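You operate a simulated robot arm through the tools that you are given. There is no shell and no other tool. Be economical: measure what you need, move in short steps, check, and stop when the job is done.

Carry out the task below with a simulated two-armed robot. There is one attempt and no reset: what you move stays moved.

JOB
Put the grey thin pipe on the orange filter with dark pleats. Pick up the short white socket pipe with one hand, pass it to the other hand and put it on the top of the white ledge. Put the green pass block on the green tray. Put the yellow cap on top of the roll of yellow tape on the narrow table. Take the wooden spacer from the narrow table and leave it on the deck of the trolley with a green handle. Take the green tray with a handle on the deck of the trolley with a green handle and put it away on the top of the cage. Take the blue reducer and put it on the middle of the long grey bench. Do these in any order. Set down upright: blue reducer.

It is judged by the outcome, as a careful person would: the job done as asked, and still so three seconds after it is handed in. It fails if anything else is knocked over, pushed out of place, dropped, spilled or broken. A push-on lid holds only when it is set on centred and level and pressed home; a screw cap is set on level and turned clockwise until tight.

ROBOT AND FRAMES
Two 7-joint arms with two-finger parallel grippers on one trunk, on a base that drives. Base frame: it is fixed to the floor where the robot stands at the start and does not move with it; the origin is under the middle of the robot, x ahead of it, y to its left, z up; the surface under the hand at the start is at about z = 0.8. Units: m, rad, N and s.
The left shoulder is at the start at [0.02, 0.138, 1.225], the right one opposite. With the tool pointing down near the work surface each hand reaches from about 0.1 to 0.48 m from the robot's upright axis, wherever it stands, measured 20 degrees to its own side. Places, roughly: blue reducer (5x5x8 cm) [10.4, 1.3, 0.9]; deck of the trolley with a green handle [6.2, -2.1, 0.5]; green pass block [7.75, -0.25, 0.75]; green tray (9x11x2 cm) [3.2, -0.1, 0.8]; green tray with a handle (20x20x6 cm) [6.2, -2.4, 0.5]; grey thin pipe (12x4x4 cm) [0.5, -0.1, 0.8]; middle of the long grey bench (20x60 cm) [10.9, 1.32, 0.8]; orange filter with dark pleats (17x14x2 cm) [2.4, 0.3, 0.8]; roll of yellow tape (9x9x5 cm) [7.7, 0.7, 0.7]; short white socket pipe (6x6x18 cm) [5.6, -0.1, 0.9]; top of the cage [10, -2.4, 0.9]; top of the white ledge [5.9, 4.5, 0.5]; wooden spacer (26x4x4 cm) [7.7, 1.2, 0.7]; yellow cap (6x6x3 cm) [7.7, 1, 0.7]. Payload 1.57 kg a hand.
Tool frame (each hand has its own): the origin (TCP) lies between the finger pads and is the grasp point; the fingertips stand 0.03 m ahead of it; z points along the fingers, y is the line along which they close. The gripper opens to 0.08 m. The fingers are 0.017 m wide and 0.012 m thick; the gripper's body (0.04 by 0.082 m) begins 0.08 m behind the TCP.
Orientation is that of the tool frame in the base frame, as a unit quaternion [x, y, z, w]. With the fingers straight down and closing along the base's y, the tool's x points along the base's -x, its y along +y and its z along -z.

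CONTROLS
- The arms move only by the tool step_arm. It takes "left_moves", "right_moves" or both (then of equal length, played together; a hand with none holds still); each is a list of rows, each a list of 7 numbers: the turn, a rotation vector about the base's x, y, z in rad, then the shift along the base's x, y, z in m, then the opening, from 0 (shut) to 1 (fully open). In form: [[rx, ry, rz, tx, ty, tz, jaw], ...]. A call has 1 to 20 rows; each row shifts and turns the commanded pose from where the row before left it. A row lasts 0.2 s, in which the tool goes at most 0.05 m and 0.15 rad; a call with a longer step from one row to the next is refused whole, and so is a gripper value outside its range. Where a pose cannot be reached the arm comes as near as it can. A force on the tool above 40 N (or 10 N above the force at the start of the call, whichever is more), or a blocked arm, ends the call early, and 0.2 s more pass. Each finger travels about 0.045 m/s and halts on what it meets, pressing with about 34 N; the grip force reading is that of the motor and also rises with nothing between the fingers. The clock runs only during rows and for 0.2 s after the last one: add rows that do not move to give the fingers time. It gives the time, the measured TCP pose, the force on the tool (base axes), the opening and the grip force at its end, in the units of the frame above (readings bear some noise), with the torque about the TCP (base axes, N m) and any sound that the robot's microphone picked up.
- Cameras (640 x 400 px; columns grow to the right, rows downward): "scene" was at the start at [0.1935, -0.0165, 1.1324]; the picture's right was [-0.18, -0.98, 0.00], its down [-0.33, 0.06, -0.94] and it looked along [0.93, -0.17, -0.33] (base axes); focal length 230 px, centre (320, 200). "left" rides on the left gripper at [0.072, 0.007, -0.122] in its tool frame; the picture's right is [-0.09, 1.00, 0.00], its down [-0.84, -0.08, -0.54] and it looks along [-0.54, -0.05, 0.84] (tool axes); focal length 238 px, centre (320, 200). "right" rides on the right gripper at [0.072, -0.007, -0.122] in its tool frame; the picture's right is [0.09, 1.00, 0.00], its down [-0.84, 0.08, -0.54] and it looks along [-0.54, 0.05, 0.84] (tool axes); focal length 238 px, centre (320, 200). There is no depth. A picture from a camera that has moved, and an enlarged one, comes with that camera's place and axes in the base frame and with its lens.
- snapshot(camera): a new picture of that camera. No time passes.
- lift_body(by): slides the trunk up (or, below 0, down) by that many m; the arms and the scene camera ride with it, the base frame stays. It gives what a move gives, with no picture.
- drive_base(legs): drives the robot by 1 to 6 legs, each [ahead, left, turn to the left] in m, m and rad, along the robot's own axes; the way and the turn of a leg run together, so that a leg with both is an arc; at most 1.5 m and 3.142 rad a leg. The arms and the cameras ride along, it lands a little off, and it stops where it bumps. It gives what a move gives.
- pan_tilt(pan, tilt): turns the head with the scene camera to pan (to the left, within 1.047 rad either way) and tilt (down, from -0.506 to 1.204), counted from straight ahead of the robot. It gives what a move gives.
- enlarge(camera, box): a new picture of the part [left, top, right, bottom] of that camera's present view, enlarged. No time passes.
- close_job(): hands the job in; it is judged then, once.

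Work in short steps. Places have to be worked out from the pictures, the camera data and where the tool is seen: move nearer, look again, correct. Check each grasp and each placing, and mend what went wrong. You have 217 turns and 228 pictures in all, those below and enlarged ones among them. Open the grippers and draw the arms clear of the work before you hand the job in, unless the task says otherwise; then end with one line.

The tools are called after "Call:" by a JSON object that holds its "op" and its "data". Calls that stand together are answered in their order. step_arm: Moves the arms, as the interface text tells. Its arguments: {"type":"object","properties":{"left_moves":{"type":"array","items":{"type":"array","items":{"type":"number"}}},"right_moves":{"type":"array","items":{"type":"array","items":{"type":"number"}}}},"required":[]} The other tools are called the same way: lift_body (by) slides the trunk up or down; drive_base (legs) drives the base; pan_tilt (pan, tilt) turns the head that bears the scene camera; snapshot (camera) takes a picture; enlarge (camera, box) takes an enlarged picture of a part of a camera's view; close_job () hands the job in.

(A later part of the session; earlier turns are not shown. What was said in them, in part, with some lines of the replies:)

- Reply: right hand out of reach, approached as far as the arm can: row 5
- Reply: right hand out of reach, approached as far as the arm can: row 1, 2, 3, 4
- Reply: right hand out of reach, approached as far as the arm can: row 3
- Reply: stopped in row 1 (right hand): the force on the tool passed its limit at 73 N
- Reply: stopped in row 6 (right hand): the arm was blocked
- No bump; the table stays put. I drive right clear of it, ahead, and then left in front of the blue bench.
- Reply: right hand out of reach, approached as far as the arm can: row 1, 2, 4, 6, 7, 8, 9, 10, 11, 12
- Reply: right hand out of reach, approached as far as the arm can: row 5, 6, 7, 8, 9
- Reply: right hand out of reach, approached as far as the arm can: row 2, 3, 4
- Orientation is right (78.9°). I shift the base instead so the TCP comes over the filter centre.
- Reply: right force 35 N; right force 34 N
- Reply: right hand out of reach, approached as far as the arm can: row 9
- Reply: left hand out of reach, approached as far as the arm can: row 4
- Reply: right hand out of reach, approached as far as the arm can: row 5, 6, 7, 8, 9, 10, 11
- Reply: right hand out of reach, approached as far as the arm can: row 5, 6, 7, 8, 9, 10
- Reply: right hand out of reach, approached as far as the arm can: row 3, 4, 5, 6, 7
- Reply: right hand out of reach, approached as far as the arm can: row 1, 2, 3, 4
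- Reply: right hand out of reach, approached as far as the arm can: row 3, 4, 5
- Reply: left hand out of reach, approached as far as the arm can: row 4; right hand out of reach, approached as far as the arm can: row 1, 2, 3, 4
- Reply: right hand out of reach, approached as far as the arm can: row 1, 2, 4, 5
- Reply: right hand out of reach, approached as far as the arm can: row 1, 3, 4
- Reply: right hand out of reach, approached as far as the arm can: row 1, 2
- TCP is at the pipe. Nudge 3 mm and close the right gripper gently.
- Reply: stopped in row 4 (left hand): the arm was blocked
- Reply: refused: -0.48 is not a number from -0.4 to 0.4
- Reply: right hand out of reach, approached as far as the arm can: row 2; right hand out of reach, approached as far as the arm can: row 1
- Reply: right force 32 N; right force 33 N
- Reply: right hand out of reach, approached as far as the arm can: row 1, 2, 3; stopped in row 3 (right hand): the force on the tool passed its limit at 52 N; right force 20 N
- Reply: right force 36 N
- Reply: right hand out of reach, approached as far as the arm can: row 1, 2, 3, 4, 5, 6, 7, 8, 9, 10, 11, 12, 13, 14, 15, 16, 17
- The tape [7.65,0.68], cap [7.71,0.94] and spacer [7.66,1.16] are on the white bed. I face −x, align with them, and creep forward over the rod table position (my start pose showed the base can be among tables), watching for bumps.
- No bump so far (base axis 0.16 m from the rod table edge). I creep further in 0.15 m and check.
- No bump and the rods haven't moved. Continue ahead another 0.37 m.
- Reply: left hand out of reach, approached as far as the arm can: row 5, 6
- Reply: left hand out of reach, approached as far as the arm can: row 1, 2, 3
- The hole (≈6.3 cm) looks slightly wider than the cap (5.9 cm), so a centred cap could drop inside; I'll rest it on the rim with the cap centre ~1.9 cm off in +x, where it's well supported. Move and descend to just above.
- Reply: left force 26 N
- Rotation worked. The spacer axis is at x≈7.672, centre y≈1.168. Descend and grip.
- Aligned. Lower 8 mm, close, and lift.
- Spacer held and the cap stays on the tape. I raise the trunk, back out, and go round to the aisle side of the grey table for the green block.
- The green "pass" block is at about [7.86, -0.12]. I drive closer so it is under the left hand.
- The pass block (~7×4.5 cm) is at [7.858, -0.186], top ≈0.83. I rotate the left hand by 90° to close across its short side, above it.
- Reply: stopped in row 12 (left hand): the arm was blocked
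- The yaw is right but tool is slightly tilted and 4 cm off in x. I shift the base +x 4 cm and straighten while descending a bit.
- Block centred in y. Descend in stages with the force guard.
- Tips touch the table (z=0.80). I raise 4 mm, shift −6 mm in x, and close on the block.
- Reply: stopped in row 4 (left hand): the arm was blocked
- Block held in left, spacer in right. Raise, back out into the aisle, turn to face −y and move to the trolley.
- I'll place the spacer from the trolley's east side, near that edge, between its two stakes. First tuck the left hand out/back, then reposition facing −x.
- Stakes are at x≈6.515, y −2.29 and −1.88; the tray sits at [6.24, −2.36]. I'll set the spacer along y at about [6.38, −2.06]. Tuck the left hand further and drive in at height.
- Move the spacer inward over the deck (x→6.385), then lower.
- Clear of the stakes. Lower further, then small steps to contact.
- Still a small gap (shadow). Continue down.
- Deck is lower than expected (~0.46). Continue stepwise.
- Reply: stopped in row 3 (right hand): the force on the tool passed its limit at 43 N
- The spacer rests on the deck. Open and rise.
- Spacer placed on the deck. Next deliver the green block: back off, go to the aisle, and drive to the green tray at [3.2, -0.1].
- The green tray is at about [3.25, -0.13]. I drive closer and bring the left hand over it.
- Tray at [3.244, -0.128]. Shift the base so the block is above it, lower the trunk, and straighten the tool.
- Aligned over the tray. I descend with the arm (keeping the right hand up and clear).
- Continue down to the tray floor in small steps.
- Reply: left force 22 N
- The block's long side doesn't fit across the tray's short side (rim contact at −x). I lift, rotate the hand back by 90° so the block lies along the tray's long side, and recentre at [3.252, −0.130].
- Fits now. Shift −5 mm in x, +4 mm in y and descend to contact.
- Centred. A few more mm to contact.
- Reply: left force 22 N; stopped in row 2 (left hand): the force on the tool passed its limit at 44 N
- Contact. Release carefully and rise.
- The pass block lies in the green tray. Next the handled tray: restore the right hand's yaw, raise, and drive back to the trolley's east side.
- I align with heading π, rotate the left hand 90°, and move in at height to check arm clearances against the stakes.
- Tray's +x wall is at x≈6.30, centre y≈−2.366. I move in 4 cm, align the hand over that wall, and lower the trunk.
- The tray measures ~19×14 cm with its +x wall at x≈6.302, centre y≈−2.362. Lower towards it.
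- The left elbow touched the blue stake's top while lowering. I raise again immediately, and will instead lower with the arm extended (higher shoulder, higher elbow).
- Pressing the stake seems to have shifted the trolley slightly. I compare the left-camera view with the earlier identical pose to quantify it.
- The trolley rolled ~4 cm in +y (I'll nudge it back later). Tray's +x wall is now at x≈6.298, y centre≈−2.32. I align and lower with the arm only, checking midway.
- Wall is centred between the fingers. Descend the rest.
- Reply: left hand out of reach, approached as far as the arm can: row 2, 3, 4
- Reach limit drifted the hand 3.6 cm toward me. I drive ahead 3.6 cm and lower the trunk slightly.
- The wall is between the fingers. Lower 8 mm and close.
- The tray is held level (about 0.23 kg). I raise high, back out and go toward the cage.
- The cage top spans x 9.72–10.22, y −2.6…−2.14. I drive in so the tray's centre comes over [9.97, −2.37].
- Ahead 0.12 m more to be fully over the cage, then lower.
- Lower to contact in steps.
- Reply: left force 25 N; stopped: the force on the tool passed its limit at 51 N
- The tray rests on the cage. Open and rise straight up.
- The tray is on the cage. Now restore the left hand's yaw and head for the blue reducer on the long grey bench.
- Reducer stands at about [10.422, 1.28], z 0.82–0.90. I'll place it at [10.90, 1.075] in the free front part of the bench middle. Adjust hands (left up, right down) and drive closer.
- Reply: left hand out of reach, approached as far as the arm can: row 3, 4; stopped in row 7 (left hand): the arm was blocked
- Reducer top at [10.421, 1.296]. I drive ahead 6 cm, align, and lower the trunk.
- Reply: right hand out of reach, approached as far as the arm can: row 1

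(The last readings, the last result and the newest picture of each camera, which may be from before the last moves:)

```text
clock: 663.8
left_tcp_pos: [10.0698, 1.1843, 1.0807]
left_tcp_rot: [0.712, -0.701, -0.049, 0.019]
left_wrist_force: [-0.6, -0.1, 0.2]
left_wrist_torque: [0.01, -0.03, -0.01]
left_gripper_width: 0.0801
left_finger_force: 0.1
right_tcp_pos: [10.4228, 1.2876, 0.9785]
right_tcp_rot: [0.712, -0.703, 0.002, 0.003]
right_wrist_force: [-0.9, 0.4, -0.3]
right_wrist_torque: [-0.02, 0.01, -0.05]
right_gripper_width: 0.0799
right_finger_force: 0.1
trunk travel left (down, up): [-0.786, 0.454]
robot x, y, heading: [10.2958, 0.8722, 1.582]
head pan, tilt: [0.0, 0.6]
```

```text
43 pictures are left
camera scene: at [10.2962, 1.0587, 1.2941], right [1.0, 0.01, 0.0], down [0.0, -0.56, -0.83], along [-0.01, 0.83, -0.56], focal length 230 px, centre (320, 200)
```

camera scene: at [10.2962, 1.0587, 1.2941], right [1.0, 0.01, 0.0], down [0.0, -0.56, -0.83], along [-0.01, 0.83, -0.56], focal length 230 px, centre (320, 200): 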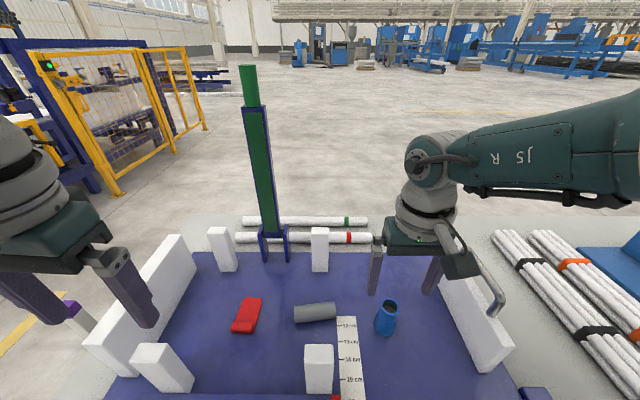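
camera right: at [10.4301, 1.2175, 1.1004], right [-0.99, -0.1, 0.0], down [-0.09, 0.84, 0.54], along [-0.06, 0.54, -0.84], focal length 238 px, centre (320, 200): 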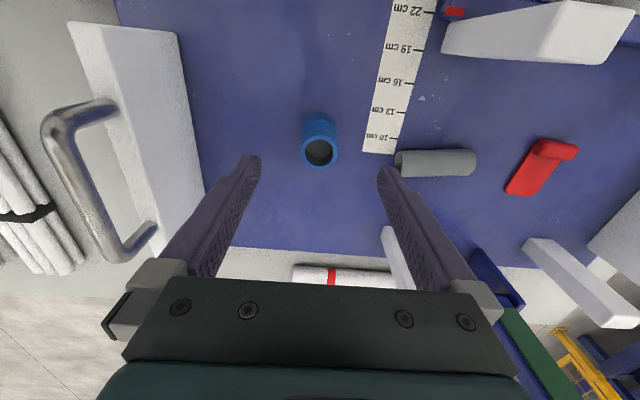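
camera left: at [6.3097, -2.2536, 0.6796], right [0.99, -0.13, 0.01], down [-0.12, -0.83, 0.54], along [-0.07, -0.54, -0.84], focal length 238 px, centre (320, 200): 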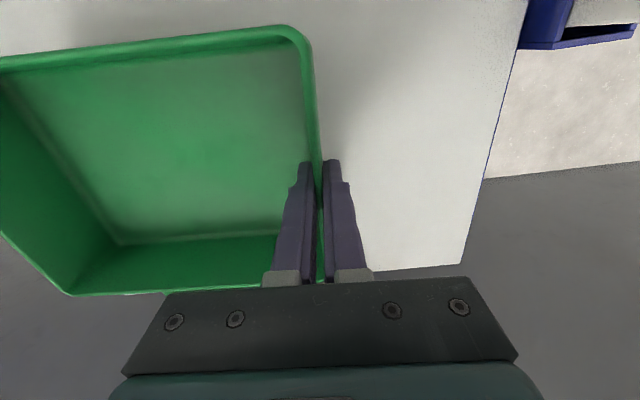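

Aligned within a few mm. Lower the right arm 7 cm and check the height relation.

Call:
{"op": "step_arm", "data": {"right_moves": [[0, 0, 0, -0.002, 0.002, -0.03, 1], [0, 0, 0, 0, 0, -0.03, 1], [0, 0, 0, 0, 0, -0.01, 1], [0, 0, 0, 0, 0, 0, 1]]}}

Call:
{"op": "snapshot", "data": {"camera": "right"}}

Call:
{"op": "enlarge", "data": {"camera": "scene", "box": [310, 220, 510, 360]}}

```text
clock: 664.8
left_tcp_pos: [10.0703, 1.1846, 1.0799]
left_tcp_rot: [0.712, -0.701, -0.049, 0.019]
left_wrist_force: [0.2, -0.3, -0.6]
left_wrist_torque: [0.0, 0.02, 0.01]
left_gripper_width: 0.0798
left_finger_force: 0.1
right_tcp_pos: [10.4283, 1.2637, 0.9377]
right_tcp_rot: [0.712, -0.702, 0.002, 0.001]
right_wrist_force: [0.1, -0.2, 0.7]
right_wrist_torque: [-0.01, 0.03, 0.04]
right_gripper_width: 0.0797
right_finger_force: 0.1
right hand out of reach, approached as far as the arm can: row 1, 2, 3
trunk travel left (down, up): [-0.786, 0.454]
robot x, y, heading: [10.2942, 0.8688, 1.576]
head pan, tilt: [0.0, 0.6]
```

```text
42 pictures are left
camera right: at [10.4353, 1.1919, 1.06], right [-0.99, -0.1, 0.0], down [-0.09, 0.84, 0.54], along [-0.06, 0.54, -0.84], focal length 238 px, centre (320, 200)
```

right: 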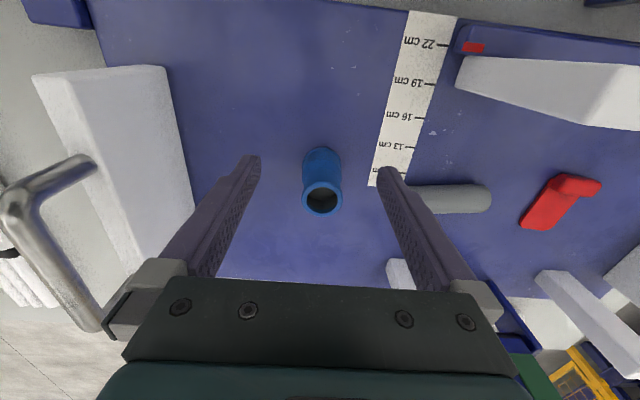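

```text
2.86 times, centred on (410, 290) of scene
camera zoom: at [10.2962, 1.0587, 1.294], right [1.0, 0.01, 0.0], down [0.0, -0.56, -0.83], along [-0.01, 0.83, -0.56], focal length 658 px, centre (63, -57)
```

zoom: 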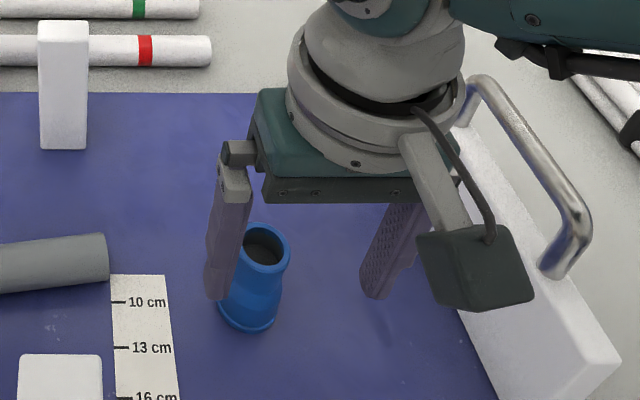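

Reducer top confirmed at [10.42, 1.297, 0.90]. I drive ahead 4 cm and correct x.

Call:
{"op": "drive_base", "data": {"legs": [[0.045, 0, 0]]}}

Call:
{"op": "step_arm", "data": {"right_moves": [[0, 0, 0, -0.006, -0.008, 0, 1], [0, 0, 0, 0, 0, -0.02, 1], [0, 0, 0, 0, 0, -0.02, 1], [0, 0, 0, 0, 0, 0, 1]]}}

Call:
{"op": "snapshot", "data": {"camera": "right"}}

```text
clock: 665.7
left_tcp_pos: [10.0701, 1.2294, 1.0799]
left_tcp_rot: [0.712, -0.7, -0.05, 0.019]
left_wrist_force: [-0.3, 0.3, -0.4]
left_wrist_torque: [0.01, 0.0, -0.05]
left_gripper_width: 0.0799
left_finger_force: 0.0
right_tcp_pos: [10.4273, 1.3077, 0.9377]
right_tcp_rot: [0.711, -0.703, 0.002, 0.001]
right_wrist_force: [0.0, -0.4, -0.1]
right_wrist_torque: [-0.02, -0.01, 0.01]
right_gripper_width: 0.0801
right_finger_force: 0.0
trunk travel left (down, up): [-0.786, 0.454]
robot x, y, heading: [10.2977, 0.914, 1.577]
head pan, tilt: [0.0, 0.6]
```

```text
clock: 666.7
left_tcp_pos: [10.0695, 1.2293, 1.0805]
left_tcp_rot: [0.711, -0.701, -0.05, 0.019]
left_wrist_force: [0.5, 0.0, 0.3]
left_wrist_torque: [0.02, 0.01, 0.03]
left_gripper_width: 0.0798
left_finger_force: 0.1
right_tcp_pos: [10.4244, 1.2843, 0.9108]
right_tcp_rot: [0.711, -0.703, 0.002, 0.002]
right_wrist_force: [-1.0, 0.0, -0.5]
right_wrist_torque: [0.02, 0.01, -0.04]
right_gripper_width: 0.08
right_finger_force: 0.1
right hand out of reach, approached as far as the arm can: row 2, 3
trunk travel left (down, up): [-0.786, 0.454]
robot x, y, heading: [10.2925, 0.9117, 1.58]
head pan, tilt: [0.0, 0.6]
```

```text
40 pictures are left
camera right: at [10.4317, 1.2137, 1.0319], right [-0.99, -0.1, 0.0], down [-0.09, 0.84, 0.54], along [-0.06, 0.54, -0.84], focal length 238 px, centre (320, 200)
```

right: 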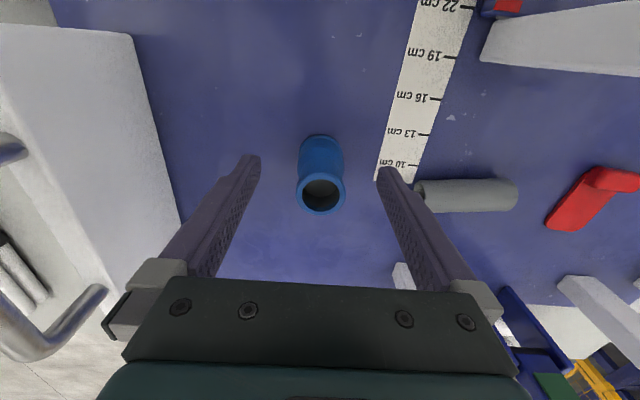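

Reducer [10.422, 1.293]. Ahead 1 cm and lower by trunk 4 cm.

Call:
{"op": "drive_base", "data": {"legs": [[0.01, 0, 0]]}}

Call:
{"op": "lift_body", "data": {"by": -0.042}}

Call:
{"op": "snapshot", "data": {"camera": "right"}}

Call:
{"op": "enlarge", "data": {"camera": "scene", "box": [310, 220, 510, 360]}}

```text
clock: 667.5
left_tcp_pos: [10.07, 1.2399, 1.0808]
left_tcp_rot: [0.712, -0.7, -0.049, 0.018]
left_wrist_force: [0.6, 0.7, -0.9]
left_wrist_torque: [0.01, 0.06, 0.01]
left_gripper_width: 0.0797
left_finger_force: 0.0
right_tcp_pos: [10.4237, 1.2965, 0.9106]
right_tcp_rot: [0.711, -0.703, 0.002, 0.002]
right_wrist_force: [0.3, -0.9, 0.0]
right_wrist_torque: [0.0, -0.01, -0.03]
right_gripper_width: 0.0799
right_finger_force: 0.0
trunk travel left (down, up): [-0.786, 0.454]
robot x, y, heading: [10.2979, 0.9271, 1.578]
head pan, tilt: [0.0, 0.6]
```

```text
clock: 668.3
left_tcp_pos: [10.0697, 1.2408, 1.038]
left_tcp_rot: [0.712, -0.7, -0.049, 0.019]
left_wrist_force: [-0.1, 0.5, -0.8]
left_wrist_torque: [0.0, -0.01, -0.01]
left_gripper_width: 0.0801
left_finger_force: 0.0
right_tcp_pos: [10.4231, 1.2952, 0.868]
right_tcp_rot: [0.712, -0.702, 0.002, 0.002]
right_wrist_force: [0.3, -0.5, -1.8]
right_wrist_torque: [0.03, 0.01, -0.01]
right_gripper_width: 0.0802
right_finger_force: 0.1
trunk travel left (down, up): [-0.744, 0.496]
robot x, y, heading: [10.2935, 0.9249, 1.581]
head pan, tilt: [0.0, 0.6]
```

```text
39 pictures are left
camera right: at [10.4317, 1.2238, 0.99], right [-0.99, -0.1, 0.0], down [-0.09, 0.84, 0.54], along [-0.06, 0.54, -0.84], focal length 238 px, centre (320, 200)
```

right: 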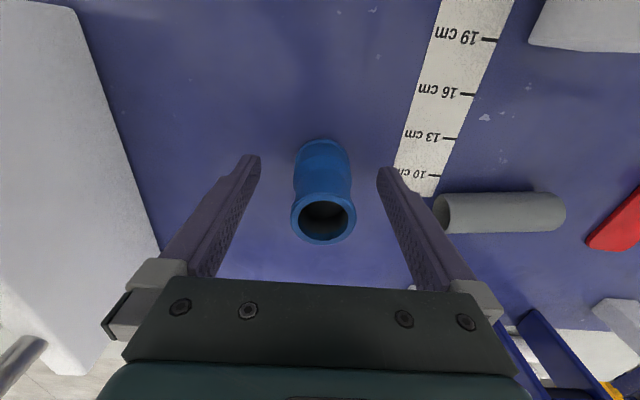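

```text
2.86 times, centred on (410, 290) of scene
camera zoom: at [10.2959, 1.113, 1.252], right [1.0, 0.01, 0.0], down [0.0, -0.56, -0.83], along [-0.01, 0.83, -0.56], focal length 658 px, centre (63, -57)
```

zoom: 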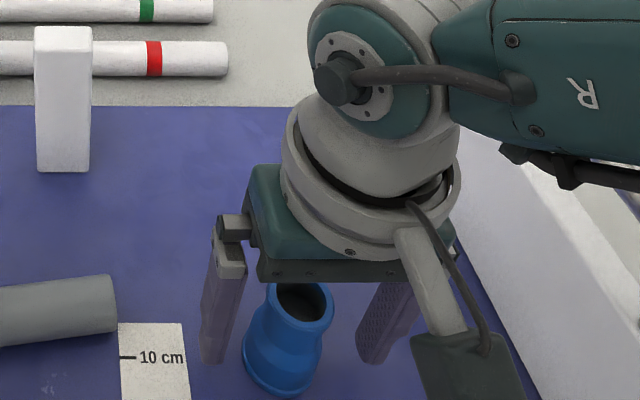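

Fingers straddle the reducer. Close and lift.

Call:
{"op": "step_arm", "data": {"right_moves": [[0, 0, 0, 0, -0.003, 0, 0.8], [0, 0, 0, 0, 0, 0, 0.6], [0, 0, 0, 0, 0, 0, 0.4], [0, 0, 0, 0, 0, 0, 0.2], [0, 0, 0, 0, 0, 0, 0.0], [0, 0, 0, 0, 0, 0, 0.0]]}}

Call:
{"op": "lift_body", "data": {"by": 0.25}}

Call:
{"op": "snapshot", "data": {"camera": "right"}}

```text
clock: 669.7
left_tcp_pos: [10.0702, 1.2391, 1.038]
left_tcp_rot: [0.712, -0.7, -0.049, 0.019]
left_wrist_force: [-0.2, -0.1, 0.1]
left_wrist_torque: [0.02, 0.0, -0.02]
left_gripper_width: 0.0798
left_finger_force: 0.0
right_tcp_pos: [10.4243, 1.292, 0.8678]
right_tcp_rot: [0.711, -0.703, 0.001, 0.001]
right_wrist_force: [0.5, -0.3, 0.3]
right_wrist_torque: [-0.02, 0.01, 0.03]
right_gripper_width: 0.0406
right_finger_force: 33.5
trunk travel left (down, up): [-0.744, 0.496]
robot x, y, heading: [10.2948, 0.919, 1.574]
head pan, tilt: [0.0, 0.6]
```

```text
clock: 672.3
left_tcp_pos: [10.0711, 1.2378, 1.2886]
left_tcp_rot: [0.712, -0.7, -0.049, 0.019]
left_wrist_force: [0.0, -0.5, 0.1]
left_wrist_torque: [0.01, -0.02, 0.02]
left_gripper_width: 0.0801
left_finger_force: 0.1
right_tcp_pos: [10.4235, 1.2918, 1.1191]
right_tcp_rot: [0.711, -0.703, 0.002, 0.002]
right_wrist_force: [-0.6, -0.2, -0.7]
right_wrist_torque: [0.01, 0.01, 0.0]
right_gripper_width: 0.0404
right_finger_force: 34.3
trunk travel left (down, up): [-0.994, 0.246]
robot x, y, heading: [10.2972, 0.9256, 1.576]
head pan, tilt: [0.0, 0.6]
```

```text
37 pictures are left
camera right: at [10.4315, 1.2207, 1.2401], right [-0.99, -0.1, 0.0], down [-0.09, 0.84, 0.54], along [-0.06, 0.54, -0.84], focal length 238 px, centre (320, 200)
```

right: 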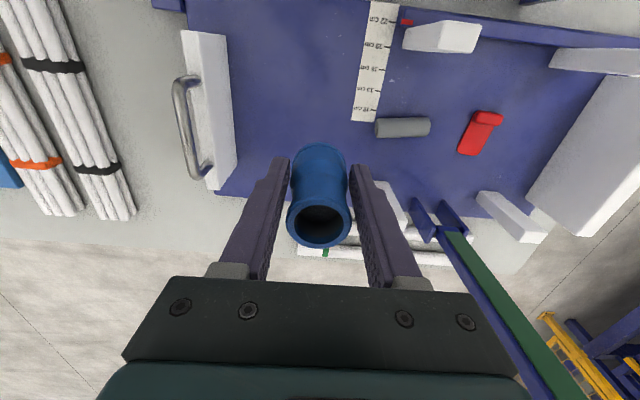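

Reducer held upright. Drive right 0.48 and back 0.22 to bring it over [10.90, 1.075].

Call:
{"op": "drive_base", "data": {"legs": [[-0.22, 0, 0], [0, -0.475, 0]]}}

Call:
{"op": "pan_tilt", "data": {"pan": -0.2, "tilt": 0.9}}

Call:
{"op": "snapshot", "data": {"camera": "scene"}}

Call:
{"op": "snapshot", "data": {"camera": "right"}}

```text
clock: 676.4
left_tcp_pos: [10.5309, 1.0196, 1.2878]
left_tcp_rot: [0.714, -0.698, -0.05, 0.02]
left_wrist_force: [0.0, -1.2, -0.1]
left_wrist_torque: [0.01, 0.0, 0.01]
left_gripper_width: 0.0802
left_finger_force: 0.1
right_tcp_pos: [10.8851, 1.076, 1.1175]
right_tcp_rot: [0.714, -0.7, 0.002, 0.003]
right_wrist_force: [0.4, -0.1, -0.1]
right_wrist_torque: [0.02, -0.01, 0.04]
right_gripper_width: 0.0404
right_finger_force: 34.3
trunk travel left (down, up): [-0.994, 0.246]
robot x, y, heading: [10.7595, 0.7039, 1.584]
head pan, tilt: [0.0, 0.6]
```

```text
clock: 677.2
left_tcp_pos: [10.5304, 1.0202, 1.2884]
left_tcp_rot: [0.715, -0.697, -0.05, 0.019]
left_wrist_force: [-0.2, -0.1, 0.4]
left_wrist_torque: [0.02, 0.02, -0.01]
left_gripper_width: 0.0801
left_finger_force: 0.1
right_tcp_pos: [10.8847, 1.0762, 1.1182]
right_tcp_rot: [0.715, -0.699, 0.002, 0.002]
right_wrist_force: [-0.9, -0.1, 0.2]
right_wrist_torque: [0.03, 0.01, 0.03]
right_gripper_width: 0.0406
right_finger_force: 34.4
trunk travel left (down, up): [-0.994, 0.246]
robot x, y, heading: [10.7603, 0.7078, 1.587]
head pan, tilt: [-0.201, 0.901]
```

```text
36 pictures are left
camera scene: at [10.7742, 0.8821, 1.4773], right [0.98, -0.18, 0.0], down [-0.14, -0.77, -0.62], along [0.11, 0.61, -0.78], focal length 230 px, centre (320, 200)
```

scene: 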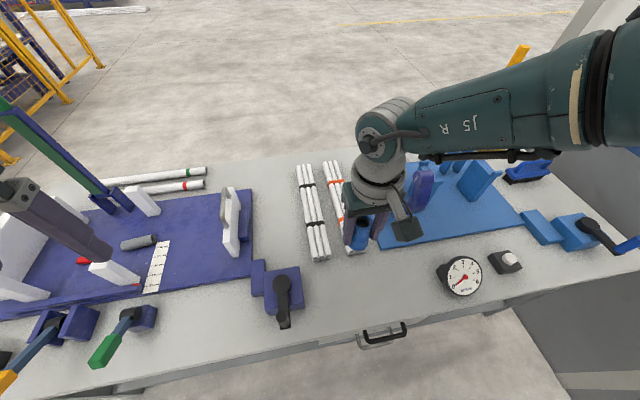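

```text
35 pictures are left
camera right: at [10.8936, 1.0052, 1.2401], right [-0.99, -0.11, 0.0], down [-0.1, 0.84, 0.54], along [-0.06, 0.53, -0.84], focal length 238 px, centre (320, 200)
```

right: 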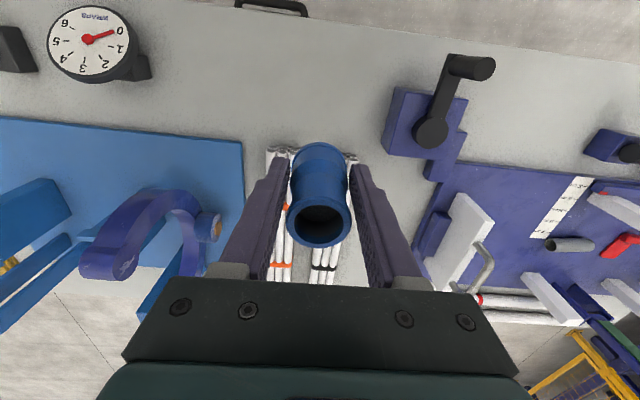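

Placement spot is clear (rods end at y≈1.165). Lower the trunk 0.23 m, then fine steps.

Call:
{"op": "lift_body", "data": {"by": -0.23}}

Call:
{"op": "enlarge", "data": {"camera": "scene", "box": [260, 160, 480, 320]}}

```text
clock: 679.6
left_tcp_pos: [10.5311, 1.0203, 1.058]
left_tcp_rot: [0.715, -0.697, -0.05, 0.019]
left_wrist_force: [0.0, -0.1, 0.5]
left_wrist_torque: [-0.03, 0.0, -0.01]
left_gripper_width: 0.0801
left_finger_force: 0.0
right_tcp_pos: [10.8842, 1.0765, 0.8878]
right_tcp_rot: [0.714, -0.7, 0.002, 0.002]
right_wrist_force: [-1.4, 0.0, -0.5]
right_wrist_torque: [0.03, 0.02, 0.02]
right_gripper_width: 0.0405
right_finger_force: 33.9
trunk travel left (down, up): [-0.764, 0.476]
robot x, y, heading: [10.7622, 0.7027, 1.587]
head pan, tilt: [-0.201, 0.901]
```

```text
2.50 times, centred on (370, 240) of scene
camera zoom: at [10.7742, 0.882, 1.2473], right [0.98, -0.18, 0.0], down [-0.14, -0.77, -0.62], along [0.11, 0.61, -0.78], focal length 576 px, centre (195, 100)
```

zoom: 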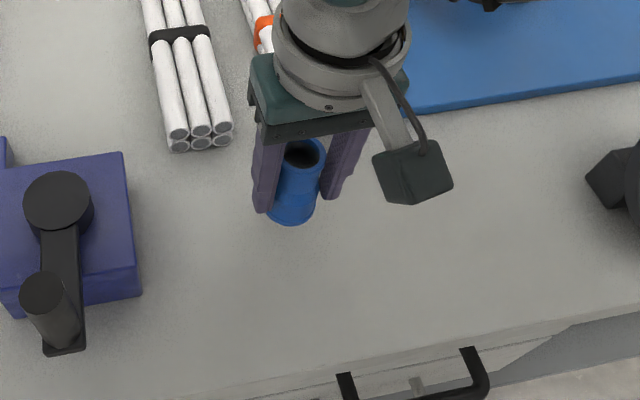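

Good position. Now lower in small steps to contact.

Call:
{"op": "step_arm", "data": {"right_moves": [[0, 0, 0, 0, 0, -0.012, 0], [0, 0, 0, 0, 0, -0.012, 0], [0, 0, 0, 0, 0, -0.006, 0], [0, 0, 0, 0, 0, 0, 0]]}}

Call:
{"op": "step_arm", "data": {"right_moves": [[0, 0, 0, 0, 0, -0.003, 0], [0, 0, 0, 0, 0, -0.003, 0], [0, 0, 0, 0, 0, 0, 0]]}}

Call:
{"op": "step_arm", "data": {"right_moves": [[0, 0, 0, 0, 0, -0.003, 0], [0, 0, 0, 0, 0, -0.003, 0], [0, 0, 0, 0, 0, 0, 0]]}}

```text
clock: 680.6
left_tcp_pos: [10.5315, 1.0206, 1.0599]
left_tcp_rot: [0.715, -0.697, -0.049, 0.02]
left_wrist_force: [-0.3, 0.2, -0.1]
left_wrist_torque: [0.02, -0.01, 0.0]
left_gripper_width: 0.0802
left_finger_force: 0.0
right_tcp_pos: [10.8887, 1.0627, 0.866]
right_tcp_rot: [0.714, -0.7, 0.001, 0.002]
right_wrist_force: [-0.5, -0.1, -0.3]
right_wrist_torque: [-0.01, -0.02, 0.0]
right_gripper_width: 0.0407
right_finger_force: 33.7
right hand out of reach, approached as far as the arm can: row 1, 2, 3
trunk travel left (down, up): [-0.764, 0.476]
robot x, y, heading: [10.7615, 0.7039, 1.585]
head pan, tilt: [-0.201, 0.901]
```

```text
clock: 681.4
left_tcp_pos: [10.5315, 1.0203, 1.0592]
left_tcp_rot: [0.715, -0.698, -0.048, 0.019]
left_wrist_force: [0.2, -0.1, 0.7]
left_wrist_torque: [0.02, 0.01, -0.02]
left_gripper_width: 0.0802
left_finger_force: 0.2
right_tcp_pos: [10.8881, 1.0619, 0.8638]
right_tcp_rot: [0.715, -0.7, 0.001, 0.001]
right_wrist_force: [-0.6, -0.6, 0.4]
right_wrist_torque: [0.0, 0.02, 0.0]
right_gripper_width: 0.0405
right_finger_force: 33.7
right hand out of reach, approached as far as the arm can: row 2
trunk travel left (down, up): [-0.764, 0.476]
robot x, y, heading: [10.7625, 0.708, 1.587]
head pan, tilt: [-0.201, 0.901]
```

```text
clock: 682.2
left_tcp_pos: [10.532, 1.0207, 1.0584]
left_tcp_rot: [0.715, -0.697, -0.05, 0.02]
left_wrist_force: [1.1, -0.4, 0.0]
left_wrist_torque: [0.01, 0.0, -0.03]
left_gripper_width: 0.0799
left_finger_force: 0.2
right_tcp_pos: [10.8899, 1.0583, 0.8606]
right_tcp_rot: [0.715, -0.699, 0.002, 0.002]
right_wrist_force: [0.3, 0.5, -0.2]
right_wrist_torque: [0.02, -0.02, 0.03]
right_gripper_width: 0.0403
right_finger_force: 34.3
right hand out of reach, approached as far as the arm can: row 1
trunk travel left (down, up): [-0.764, 0.476]
robot x, y, heading: [10.7569, 0.7092, 1.588]
head pan, tilt: [-0.201, 0.901]
```

The reach limit pulls y in; drive ahead 2 cm and finish with trunk steps.

Call:
{"op": "drive_base", "data": {"legs": [[0.022, 0, 0]]}}

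Call:
{"op": "lift_body", "data": {"by": -0.007}}

Call:
{"op": "lift_body", "data": {"by": -0.005}}

Call:
{"op": "enlarge", "data": {"camera": "scene", "box": [260, 160, 480, 320]}}

```text
clock: 683.0
left_tcp_pos: [10.531, 1.0425, 1.0589]
left_tcp_rot: [0.715, -0.697, -0.049, 0.019]
left_wrist_force: [-1.2, 0.9, -0.6]
left_wrist_torque: [-0.01, 0.02, 0.01]
left_gripper_width: 0.0799
left_finger_force: 0.1
right_tcp_pos: [10.8883, 1.0808, 0.8623]
right_tcp_rot: [0.714, -0.7, 0.002, 0.002]
right_wrist_force: [0.0, -0.2, -0.8]
right_wrist_torque: [-0.01, -0.02, -0.03]
right_gripper_width: 0.0406
right_finger_force: 33.4
trunk travel left (down, up): [-0.764, 0.476]
robot x, y, heading: [10.761, 0.7289, 1.583]
head pan, tilt: [-0.201, 0.901]
```

```text
clock: 683.5
left_tcp_pos: [10.5308, 1.0425, 1.0519]
left_tcp_rot: [0.714, -0.698, -0.05, 0.02]
left_wrist_force: [-0.5, 0.9, 0.7]
left_wrist_torque: [-0.04, 0.01, 0.02]
left_gripper_width: 0.0801
left_finger_force: 0.0
right_tcp_pos: [10.8876, 1.0818, 0.8545]
right_tcp_rot: [0.714, -0.7, 0.002, 0.002]
right_wrist_force: [-0.1, -0.3, -0.1]
right_wrist_torque: [-0.02, 0.01, -0.01]
right_gripper_width: 0.0405
right_finger_force: 34.7
trunk travel left (down, up): [-0.757, 0.483]
robot x, y, heading: [10.7598, 0.734, 1.586]
head pan, tilt: [-0.201, 0.901]
```

```text
clock: 684.1
left_tcp_pos: [10.5311, 1.0428, 1.0461]
left_tcp_rot: [0.715, -0.697, -0.049, 0.019]
left_wrist_force: [-0.6, -1.3, -0.5]
left_wrist_torque: [0.02, 0.0, -0.01]
left_gripper_width: 0.08
left_finger_force: 0.1
right_tcp_pos: [10.8885, 1.0815, 0.8491]
right_tcp_rot: [0.715, -0.7, 0.002, 0.002]
right_wrist_force: [-0.3, -0.6, -0.7]
right_wrist_torque: [-0.01, -0.05, -0.03]
right_gripper_width: 0.0407
right_finger_force: 34.5
trunk travel left (down, up): [-0.752, 0.488]
robot x, y, heading: [10.7579, 0.7312, 1.588]
head pan, tilt: [-0.201, 0.901]
```

```text
2.50 times, centred on (370, 240) of scene
camera zoom: at [10.7739, 0.904, 1.2352], right [0.98, -0.18, 0.0], down [-0.14, -0.77, -0.62], along [0.11, 0.61, -0.78], focal length 576 px, centre (195, 100)
```

zoom: 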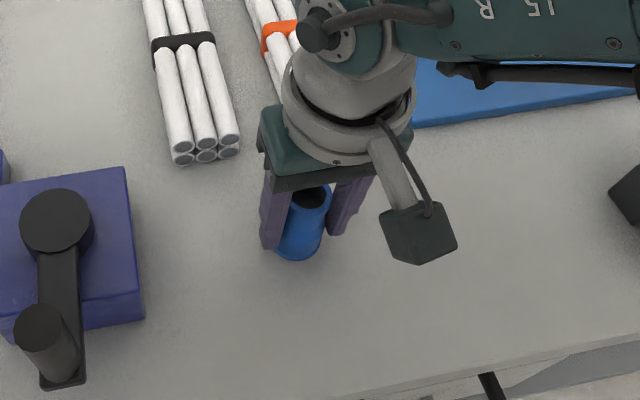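

Call:
{"op": "lift_body", "data": {"by": -0.005}}

Call:
{"op": "lift_body", "data": {"by": -0.004}}

Call:
{"op": "lift_body", "data": {"by": -0.004}}

```text
clock: 684.6
left_tcp_pos: [10.5326, 1.0433, 1.0409]
left_tcp_rot: [0.715, -0.697, -0.049, 0.019]
left_wrist_force: [-0.8, 0.1, -0.1]
left_wrist_torque: [-0.01, -0.04, -0.03]
left_gripper_width: 0.08
left_finger_force: 0.1
right_tcp_pos: [10.8884, 1.0827, 0.8458]
right_tcp_rot: [0.714, -0.7, 0.001, 0.002]
right_wrist_force: [0.8, -6.3, 26.7]
right_wrist_torque: [-0.02, 0.04, 0.05]
right_gripper_width: 0.0408
right_finger_force: 33.7
trunk travel left (down, up): [-0.747, 0.493]
robot x, y, heading: [10.7598, 0.7289, 1.589]
head pan, tilt: [-0.201, 0.901]
```

```text
clock: 685.2
left_tcp_pos: [10.5305, 1.044, 1.0377]
left_tcp_rot: [0.715, -0.697, -0.05, 0.017]
left_wrist_force: [0.6, -0.3, 0.5]
left_wrist_torque: [0.01, -0.01, -0.01]
left_gripper_width: 0.0799
left_finger_force: 0.0
right_tcp_pos: [10.887, 1.0828, 0.841]
right_tcp_rot: [0.715, -0.699, 0.001, 0.001]
right_wrist_force: [-1.3, -0.7, 20.9]
right_wrist_torque: [0.13, 0.06, 0.02]
right_gripper_width: 0.0406
right_finger_force: 34.1
trunk travel left (down, up): [-0.743, 0.497]
robot x, y, heading: [10.7613, 0.729, 1.583]
head pan, tilt: [-0.201, 0.901]
```

```text
clock: 685.7
left_tcp_pos: [10.5322, 1.0427, 1.0349]
left_tcp_rot: [0.715, -0.697, -0.049, 0.019]
left_wrist_force: [0.1, -0.7, 1.2]
left_wrist_torque: [0.01, 0.01, 0.0]
left_gripper_width: 0.0801
left_finger_force: 0.1
right_tcp_pos: [10.8878, 1.0836, 0.8369]
right_tcp_rot: [0.714, -0.7, 0.001, 0.001]
right_wrist_force: [-1.4, 0.3, 21.0]
right_wrist_torque: [0.19, 0.07, 0.0]
right_gripper_width: 0.0404
right_finger_force: 33.9
trunk travel left (down, up): [-0.739, 0.501]
robot x, y, heading: [10.7592, 0.7315, 1.583]
head pan, tilt: [-0.201, 0.901]
```

Reducer stands on the bench (contact). Open, rise and check.

Call:
{"op": "step_arm", "data": {"right_moves": [[0, 0, 0, 0, 0, 0.001, 0], [0, 0, 0, 0, 0, 0, 0.6], [0, 0, 0, 0, 0, 0, 0.8], [0, 0, 0, 0, 0, 0, 1], [0, 0, 0, 0, 0, 0, 1]]}}

Call:
{"op": "lift_body", "data": {"by": 0.3}}

Call:
{"op": "snapshot", "data": {"camera": "right"}}

Call:
{"op": "drive_base", "data": {"legs": [[-0.5, 0, 0]]}}

Call:
{"op": "pan_tilt", "data": {"pan": 0.0, "tilt": 0.6}}

Call:
{"op": "enlarge", "data": {"camera": "scene", "box": [220, 160, 480, 320]}}

```text
clock: 686.9
left_tcp_pos: [10.5308, 1.0421, 1.0331]
left_tcp_rot: [0.715, -0.698, -0.049, 0.019]
left_wrist_force: [-0.1, 0.6, -0.8]
left_wrist_torque: [-0.01, 0.01, -0.04]
left_gripper_width: 0.08
left_finger_force: 0.2
right_tcp_pos: [10.889, 1.0811, 0.8369]
right_tcp_rot: [0.714, -0.7, 0.003, 0.001]
right_wrist_force: [-0.9, 1.1, -0.2]
right_wrist_torque: [0.01, 0.0, -0.02]
right_gripper_width: 0.08
right_finger_force: 0.0
trunk travel left (down, up): [-0.739, 0.501]
robot x, y, heading: [10.7623, 0.7287, 1.585]
head pan, tilt: [-0.201, 0.901]
```

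```text
clock: 689.9
left_tcp_pos: [10.5306, 1.0431, 1.334]
left_tcp_rot: [0.715, -0.697, -0.049, 0.018]
left_wrist_force: [-1.0, 0.2, -0.6]
left_wrist_torque: [-0.01, 0.01, 0.0]
left_gripper_width: 0.0799
left_finger_force: 0.1
right_tcp_pos: [10.8892, 1.0813, 1.1377]
right_tcp_rot: [0.714, -0.7, 0.002, 0.002]
right_wrist_force: [1.0, 0.4, 0.2]
right_wrist_torque: [-0.03, 0.03, 0.02]
right_gripper_width: 0.0797
right_finger_force: 0.1
trunk travel left (down, up): [-1.039, 0.201]
robot x, y, heading: [10.7588, 0.7307, 1.586]
head pan, tilt: [-0.201, 0.901]
```

```text
32 pictures are left
camera right: at [10.8972, 1.0102, 1.2592], right [-0.99, -0.11, 0.0], down [-0.1, 0.84, 0.54], along [-0.06, 0.53, -0.84], focal length 238 px, centre (320, 200)
```

right: 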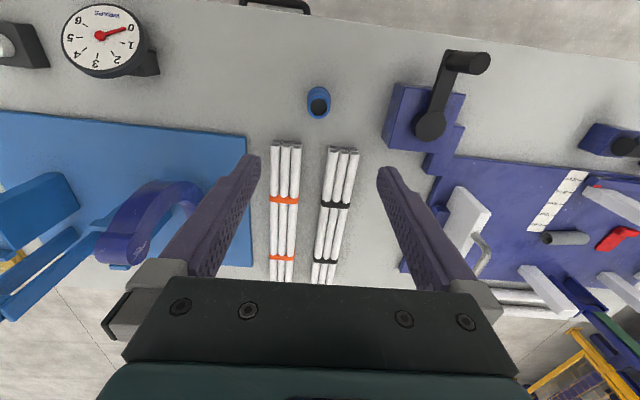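

```text
clock: 692.8
left_tcp_pos: [10.5388, 0.5505, 1.3332]
left_tcp_rot: [0.712, -0.7, -0.05, 0.019]
left_wrist_force: [0.0, 0.4, 0.3]
left_wrist_torque: [-0.01, 0.0, -0.01]
left_gripper_width: 0.0799
left_finger_force: 0.1
right_tcp_pos: [10.8965, 0.5879, 1.137]
right_tcp_rot: [0.712, -0.702, 0.002, 0.002]
right_wrist_force: [0.4, -0.3, -0.3]
right_wrist_torque: [-0.01, 0.0, 0.02]
right_gripper_width: 0.0799
right_finger_force: 0.1
trunk travel left (down, up): [-1.039, 0.201]
robot x, y, heading: [10.7647, 0.2399, 1.579]
head pan, tilt: [-0.201, 0.901]
```

```text
clock: 693.6
left_tcp_pos: [10.5392, 0.5498, 1.3339]
left_tcp_rot: [0.713, -0.699, -0.05, 0.019]
left_wrist_force: [-0.1, -0.5, 0.3]
left_wrist_torque: [-0.04, 0.0, 0.03]
left_gripper_width: 0.0801
left_finger_force: 0.1
right_tcp_pos: [10.8969, 0.587, 1.1379]
right_tcp_rot: [0.713, -0.701, 0.002, 0.002]
right_wrist_force: [0.3, -0.1, -0.5]
right_wrist_torque: [0.01, 0.03, -0.01]
right_gripper_width: 0.0799
right_finger_force: 0.1
trunk travel left (down, up): [-1.039, 0.201]
robot x, y, heading: [10.765, 0.2349, 1.579]
head pan, tilt: [0.0, 0.6]
```

```text
2.46 times, centred on (350, 240) of scene
camera zoom: at [10.7661, 0.4246, 1.5469], right [1.0, 0.01, 0.0], down [0.01, -0.57, -0.82], along [-0.01, 0.82, -0.57], focal length 567 px, centre (246, 102)
```

zoom: 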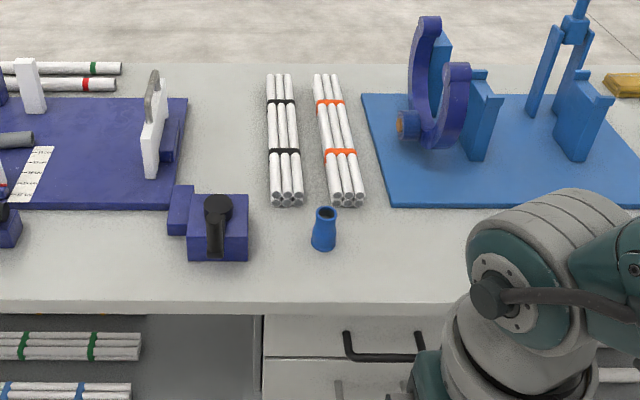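

The reducer stands upright on the bench middle. Now I return to the trolley to undo the ~4 cm shift my elbow caused.

Call:
{"op": "drive_base", "data": {"legs": [[-1.15, 0, 0], [0, 1.5, 0], [0, 1.5, 0], [0, 1.5, 0], [0, 0, 3.141]]}}

Call:
{"op": "pan_tilt", "data": {"pan": 0.0, "tilt": 0.95}}

Call:
{"op": "snapshot", "data": {"camera": "scene"}}

```text
clock: 728.0
left_tcp_pos: [6.4474, -1.2018, 1.3324]
left_tcp_rot: [0.715, 0.697, 0.018, 0.05]
left_wrist_force: [-0.8, -0.7, -0.2]
left_wrist_torque: [-0.02, -0.04, 0.03]
left_gripper_width: 0.08
left_finger_force: 0.1
right_tcp_pos: [6.0884, -1.2232, 1.1374]
right_tcp_rot: [0.717, 0.697, 0.002, -0.002]
right_wrist_force: [-0.3, -0.5, -0.6]
right_wrist_torque: [0.02, 0.02, 0.0]
right_gripper_width: 0.08
right_finger_force: 0.1
trunk travel left (down, up): [-1.039, 0.201]
robot x, y, heading: [6.2362, -0.8751, -1.604]
head pan, tilt: [0.0, 0.6]
```

```text
clock: 728.8
left_tcp_pos: [6.449, -1.2013, 1.3329]
left_tcp_rot: [0.715, 0.698, 0.018, 0.05]
left_wrist_force: [-0.2, -1.2, 0.4]
left_wrist_torque: [0.01, 0.0, 0.01]
left_gripper_width: 0.0799
left_finger_force: 0.1
right_tcp_pos: [6.0868, -1.2218, 1.1372]
right_tcp_rot: [0.716, 0.698, 0.002, -0.002]
right_wrist_force: [0.0, -0.4, -0.8]
right_wrist_torque: [-0.02, -0.05, -0.02]
right_gripper_width: 0.08
right_finger_force: 0.0
trunk travel left (down, up): [-1.039, 0.201]
robot x, y, heading: [6.2337, -0.8754, -1.605]
head pan, tilt: [0.0, 0.949]
```

```text
30 pictures are left
camera scene: at [6.2304, -1.0497, 1.5187], right [-1.0, 0.03, 0.0], down [0.03, 0.81, -0.58], along [-0.02, -0.58, -0.81], focal length 230 px, centre (320, 200)
```

scene: 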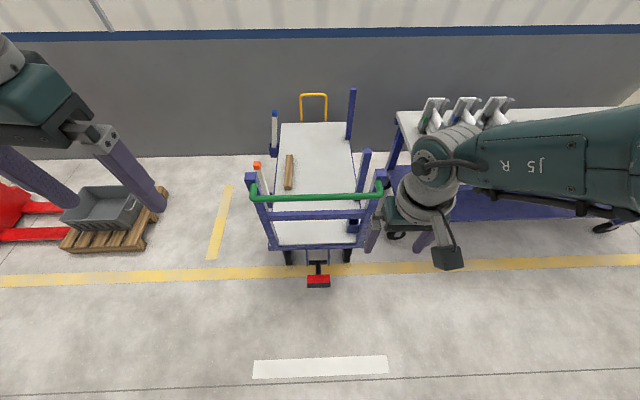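

The trolley is about 3.7 cm too far in +y; its green handle bar is at z≈0.93, y≈−1.48. I close the right gripper, lower it to bar height in front of the bar, and approach.

Call:
{"op": "step_arm", "data": {"right_moves": [[0, 0, 0, 0.03, 0, 0, 0], [0, 0, 0, 0.03, 0, 0, 0], [0, 0, 0, 0.03, 0, 0, 0], [0, 0, 0, 0, 0, 0, 0], [0, 0, 0, 0, 0, 0, 0], [0, 0, 0, 0, 0, 0, 0]]}}

Call:
{"op": "lift_body", "data": {"by": -0.22}}

Call:
{"op": "drive_base", "data": {"legs": [[0.17, 0, 0.03]]}}

Call:
{"op": "snapshot", "data": {"camera": "scene"}}

Call:
{"op": "snapshot", "data": {"camera": "right"}}

```text
clock: 730.2
left_tcp_pos: [6.447, -1.2009, 1.334]
left_tcp_rot: [0.714, 0.698, 0.019, 0.051]
left_wrist_force: [-0.5, 0.6, -0.2]
left_wrist_torque: [0.01, 0.02, 0.05]
left_gripper_width: 0.0798
left_finger_force: 0.0
right_tcp_pos: [6.1683, -1.2, 1.1412]
right_tcp_rot: [0.717, 0.698, 0.001, -0.002]
right_wrist_force: [0.7, 0.0, 0.1]
right_wrist_torque: [-0.01, 0.04, 0.0]
right_gripper_width: 0.0002
right_finger_force: 20.8
right hand out of reach, approached as far as the arm can: row 1, 2, 3
trunk travel left (down, up): [-1.039, 0.201]
robot x, y, heading: [6.2336, -0.8787, -1.607]
head pan, tilt: [0.0, 0.949]
```

```text
clock: 732.5
left_tcp_pos: [6.4466, -1.2012, 1.1136]
left_tcp_rot: [0.714, 0.698, 0.019, 0.05]
left_wrist_force: [-0.8, 0.2, 0.6]
left_wrist_torque: [-0.02, 0.01, -0.01]
left_gripper_width: 0.0798
left_finger_force: 0.1
right_tcp_pos: [6.1689, -1.1999, 0.9215]
right_tcp_rot: [0.717, 0.697, 0.002, -0.001]
right_wrist_force: [-1.6, 0.4, 0.4]
right_wrist_torque: [0.03, -0.01, -0.01]
right_gripper_width: 0.0001
right_finger_force: 21.0
trunk travel left (down, up): [-0.819, 0.421]
robot x, y, heading: [6.2376, -0.8818, -1.598]
head pan, tilt: [0.0, 0.949]
```

```text
clock: 734.0
left_tcp_pos: [6.4524, -1.3621, 1.1138]
left_tcp_rot: [0.705, 0.707, 0.019, 0.049]
left_wrist_force: [0.5, -0.1, -0.1]
left_wrist_torque: [-0.02, 0.03, 0.0]
left_gripper_width: 0.0797
left_finger_force: 0.1
right_tcp_pos: [6.1734, -1.3679, 0.922]
right_tcp_rot: [0.708, 0.706, 0.002, -0.002]
right_wrist_force: [-0.5, 0.1, 0.3]
right_wrist_torque: [0.01, -0.04, 0.02]
right_gripper_width: 0.0001
right_finger_force: 21.2
trunk travel left (down, up): [-0.819, 0.421]
robot x, y, heading: [6.2306, -1.0387, -1.579]
head pan, tilt: [0.0, 0.949]
```

```text
29 pictures are left
camera scene: at [6.2317, -1.2169, 1.2986], right [-1.0, 0.01, 0.0], down [0.01, 0.81, -0.58], along [0.0, -0.58, -0.81], focal length 230 px, centre (320, 200)
```

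scene: 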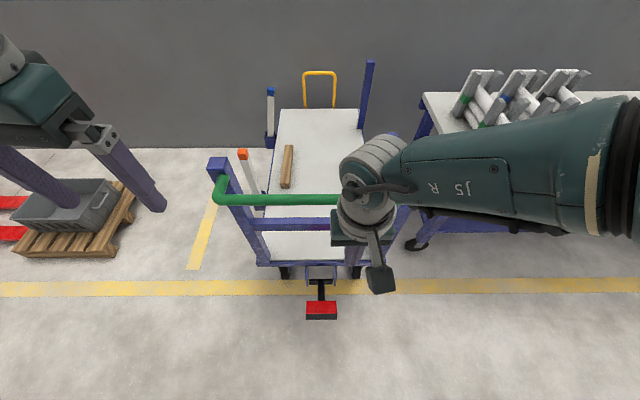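

```text
28 pictures are left
camera right: at [6.167, -1.2974, 1.0433], right [1.0, 0.09, 0.0], down [0.08, -0.84, 0.54], along [0.05, -0.54, -0.84], focal length 238 px, centre (320, 200)
```

right: 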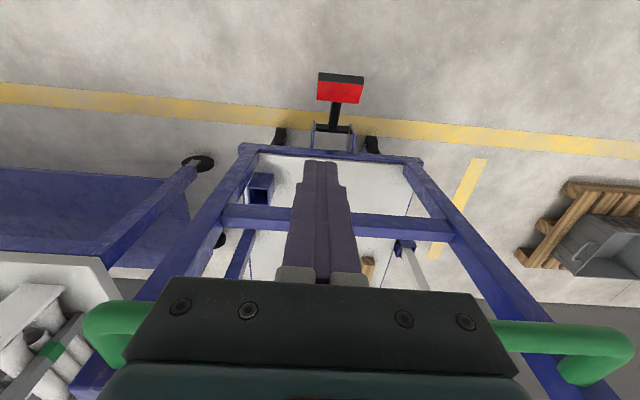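

The bar is at y≈−1.473, z≈0.944; the gap is ~8 cm. I advance 8 cm, then push in small increments.

Call:
{"op": "drive_base", "data": {"legs": [[0.085, 0, 0]]}}

Call:
{"op": "drive_base", "data": {"legs": [[0.015, 0, 0]]}}

Call:
{"op": "snapshot", "data": {"camera": "scene"}}

```text
clock: 735.1
left_tcp_pos: [6.4526, -1.4489, 1.1132]
left_tcp_rot: [0.705, 0.707, 0.018, 0.049]
left_wrist_force: [-0.8, 0.3, -0.6]
left_wrist_torque: [0.01, -0.02, 0.0]
left_gripper_width: 0.0799
left_finger_force: 0.2
right_tcp_pos: [6.1733, -1.4543, 0.9213]
right_tcp_rot: [0.708, 0.707, 0.001, -0.002]
right_wrist_force: [0.2, -0.4, -0.1]
right_wrist_torque: [0.01, 0.0, -0.02]
right_gripper_width: 0.0002
right_finger_force: 21.1
trunk travel left (down, up): [-0.819, 0.421]
robot x, y, heading: [6.2314, -1.1297, -1.573]
head pan, tilt: [0.0, 0.949]
```

```text
clock: 735.8
left_tcp_pos: [6.4524, -1.4631, 1.1146]
left_tcp_rot: [0.705, 0.708, 0.019, 0.05]
left_wrist_force: [0.1, -0.2, 0.7]
left_wrist_torque: [0.01, 0.01, 0.02]
left_gripper_width: 0.0798
left_finger_force: 0.2
right_tcp_pos: [6.173, -1.4698, 0.9204]
right_tcp_rot: [0.708, 0.706, 0.001, -0.001]
right_wrist_force: [-0.7, -0.3, -0.1]
right_wrist_torque: [-0.03, -0.03, -0.02]
right_gripper_width: 0.0
right_finger_force: 21.2
trunk travel left (down, up): [-0.819, 0.421]
robot x, y, heading: [6.2284, -1.1417, -1.578]
head pan, tilt: [0.0, 0.949]
```

```text
27 pictures are left
camera scene: at [6.231, -1.3177, 1.2986], right [-1.0, 0.01, 0.0], down [0.01, 0.81, -0.58], along [0.0, -0.58, -0.81], focal length 230 px, centre (320, 200)
```

scene: 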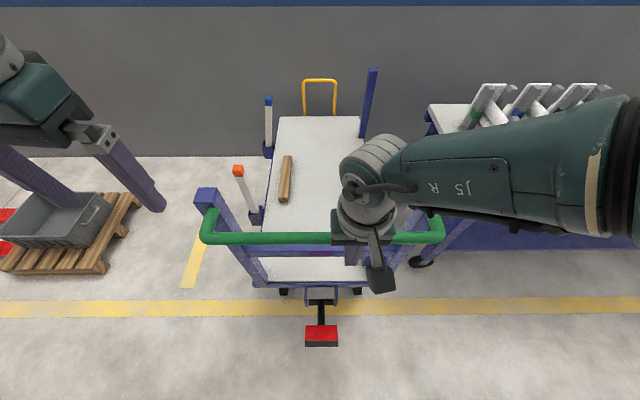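

Not yet in contact. Pocket positions confirm the trolley is ~4 cm off. Continue in small pushes.

Call:
{"op": "drive_base", "data": {"legs": [[0.015, 0, 0]]}}

Call:
{"op": "drive_base", "data": {"legs": [[0.015, 0, 0]]}}

Call:
{"op": "snapshot", "data": {"camera": "right"}}

```text
clock: 736.6
left_tcp_pos: [6.4519, -1.4786, 1.113]
left_tcp_rot: [0.704, 0.708, 0.02, 0.051]
left_wrist_force: [0.4, 0.4, -0.8]
left_wrist_torque: [0.02, 0.02, 0.0]
left_gripper_width: 0.0801
left_finger_force: 0.1
right_tcp_pos: [6.1729, -1.4858, 0.9219]
right_tcp_rot: [0.708, 0.706, 0.001, -0.001]
right_wrist_force: [0.3, 0.7, -0.3]
right_wrist_torque: [-0.02, 0.0, -0.01]
right_gripper_width: 0.0
right_finger_force: 21.7
trunk travel left (down, up): [-0.819, 0.421]
robot x, y, heading: [6.2287, -1.1625, -1.577]
head pan, tilt: [0.0, 0.949]
```

```text
clock: 737.4
left_tcp_pos: [6.453, -1.4937, 1.1141]
left_tcp_rot: [0.705, 0.707, 0.021, 0.05]
left_wrist_force: [0.0, -0.5, 0.0]
left_wrist_torque: [0.03, 0.01, 0.0]
left_gripper_width: 0.0797
left_finger_force: 0.1
right_tcp_pos: [6.1723, -1.5003, 0.9219]
right_tcp_rot: [0.708, 0.707, 0.001, -0.002]
right_wrist_force: [0.6, 0.3, -0.1]
right_wrist_torque: [0.02, -0.02, 0.02]
right_gripper_width: 0.0003
right_finger_force: 21.3
trunk travel left (down, up): [-0.819, 0.421]
robot x, y, heading: [6.2255, -1.1741, -1.573]
head pan, tilt: [0.0, 0.949]
```

```text
26 pictures are left
camera right: at [6.1657, -1.4289, 1.0434], right [1.0, 0.09, 0.0], down [0.08, -0.84, 0.54], along [0.05, -0.54, -0.84], focal length 238 px, centre (320, 200)
```

right: 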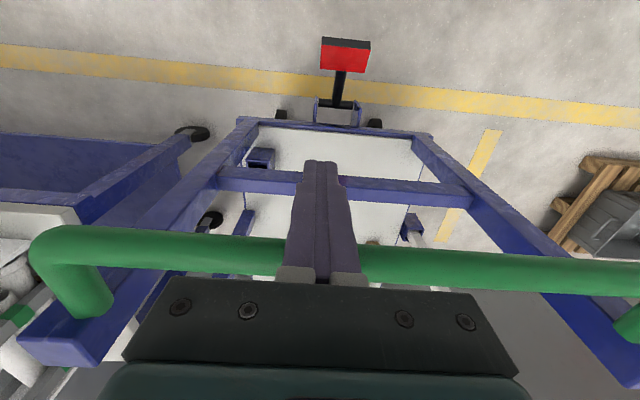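

Contact may have happened with the trolley rolling freely. I check the trolley's position from the scene camera.

Call:
{"op": "snapshot", "data": {"camera": "scene"}}

```text
25 pictures are left
camera scene: at [6.2308, -1.3477, 1.2986], right [-1.0, 0.01, 0.0], down [0.01, 0.81, -0.58], along [0.0, -0.58, -0.81], focal length 230 px, centre (320, 200)
```

scene: 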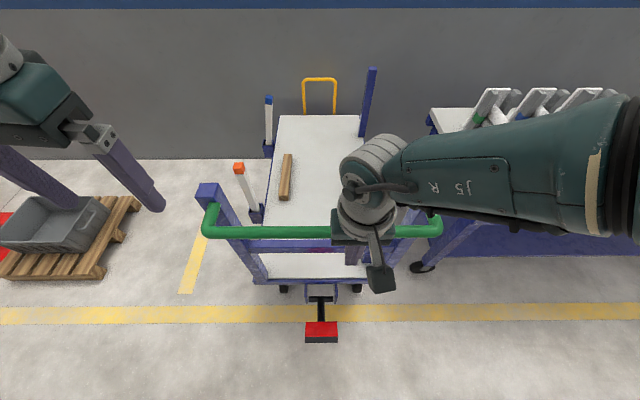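

The trolley is back within about 1 cm of its original place (pockets at y −1.88 and −2.29). I back off gently and take a last look.

Call:
{"op": "drive_base", "data": {"legs": [[-0.35, 0, 0]]}}

Call:
{"op": "step_arm", "data": {"right_moves": [[0, 0, 0, -0.02, 0, 0.03, 1], [0, 0, 0, -0.02, 0, 0.03, 1], [0, 0, 0, -0.02, 0, 0.03, 1], [0, 0, 0, 0, 0, 0, 1], [0, 0, 0, 0, 0, 0, 1]]}}

Call:
{"op": "snapshot", "data": {"camera": "scene"}}

```text
clock: 739.7
left_tcp_pos: [6.4554, -1.1364, 1.1139]
left_tcp_rot: [0.706, 0.707, 0.019, 0.051]
left_wrist_force: [-0.5, -0.1, 0.7]
left_wrist_torque: [0.03, 0.0, 0.0]
left_gripper_width: 0.0801
left_finger_force: 0.2
right_tcp_pos: [6.174, -1.1423, 0.9219]
right_tcp_rot: [0.708, 0.706, 0.001, -0.001]
right_wrist_force: [0.3, 0.1, 0.4]
right_wrist_torque: [-0.01, 0.04, -0.03]
right_gripper_width: 0.0003
right_finger_force: 21.2
trunk travel left (down, up): [-0.819, 0.421]
robot x, y, heading: [6.2301, -0.8198, -1.579]
head pan, tilt: [0.0, 0.949]
```

```text
clock: 740.9
left_tcp_pos: [6.4558, -1.1354, 1.1144]
left_tcp_rot: [0.704, 0.708, 0.019, 0.052]
left_wrist_force: [-0.1, 0.1, 0.6]
left_wrist_torque: [-0.02, 0.03, 0.06]
left_gripper_width: 0.0799
left_finger_force: 0.1
right_tcp_pos: [6.1137, -1.1411, 1.0108]
right_tcp_rot: [0.709, 0.706, 0.001, -0.001]
right_wrist_force: [0.9, -0.4, 0.6]
right_wrist_torque: [-0.02, -0.02, 0.03]
right_gripper_width: 0.0799
right_finger_force: 0.0
trunk travel left (down, up): [-0.819, 0.421]
robot x, y, heading: [6.2341, -0.8177, -1.58]
head pan, tilt: [0.0, 0.949]
```

```text
24 pictures are left
camera scene: at [6.2332, -0.9899, 1.2986], right [-1.0, 0.01, 0.0], down [0.01, 0.81, -0.58], along [0.0, -0.58, -0.81], focal length 230 px, centre (320, 200)
```

scene: 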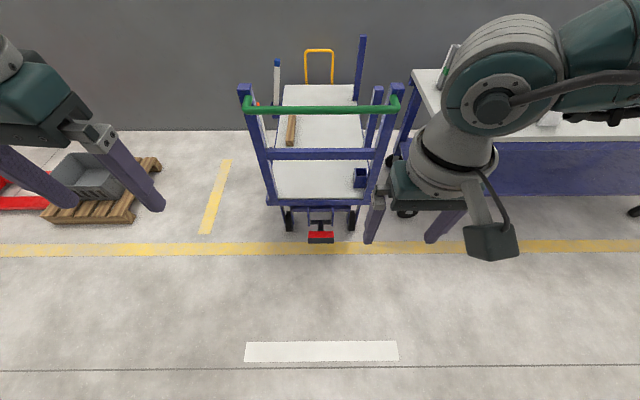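

The trolley is back at its place with the spacer on its deck. All seven tasks are done, both grippers are open and the arms are clear, so I hand the job in.

Call:
{"op": "close_job", "data": {}}

```text
The job is handed in.
```

All seven tasks were carried out and the job is handed in. My left elbow did push the trolley with the green handle about 4 cm while I was picking up the green tray. I nudged it back to within about 1–3 cm of where it stood.
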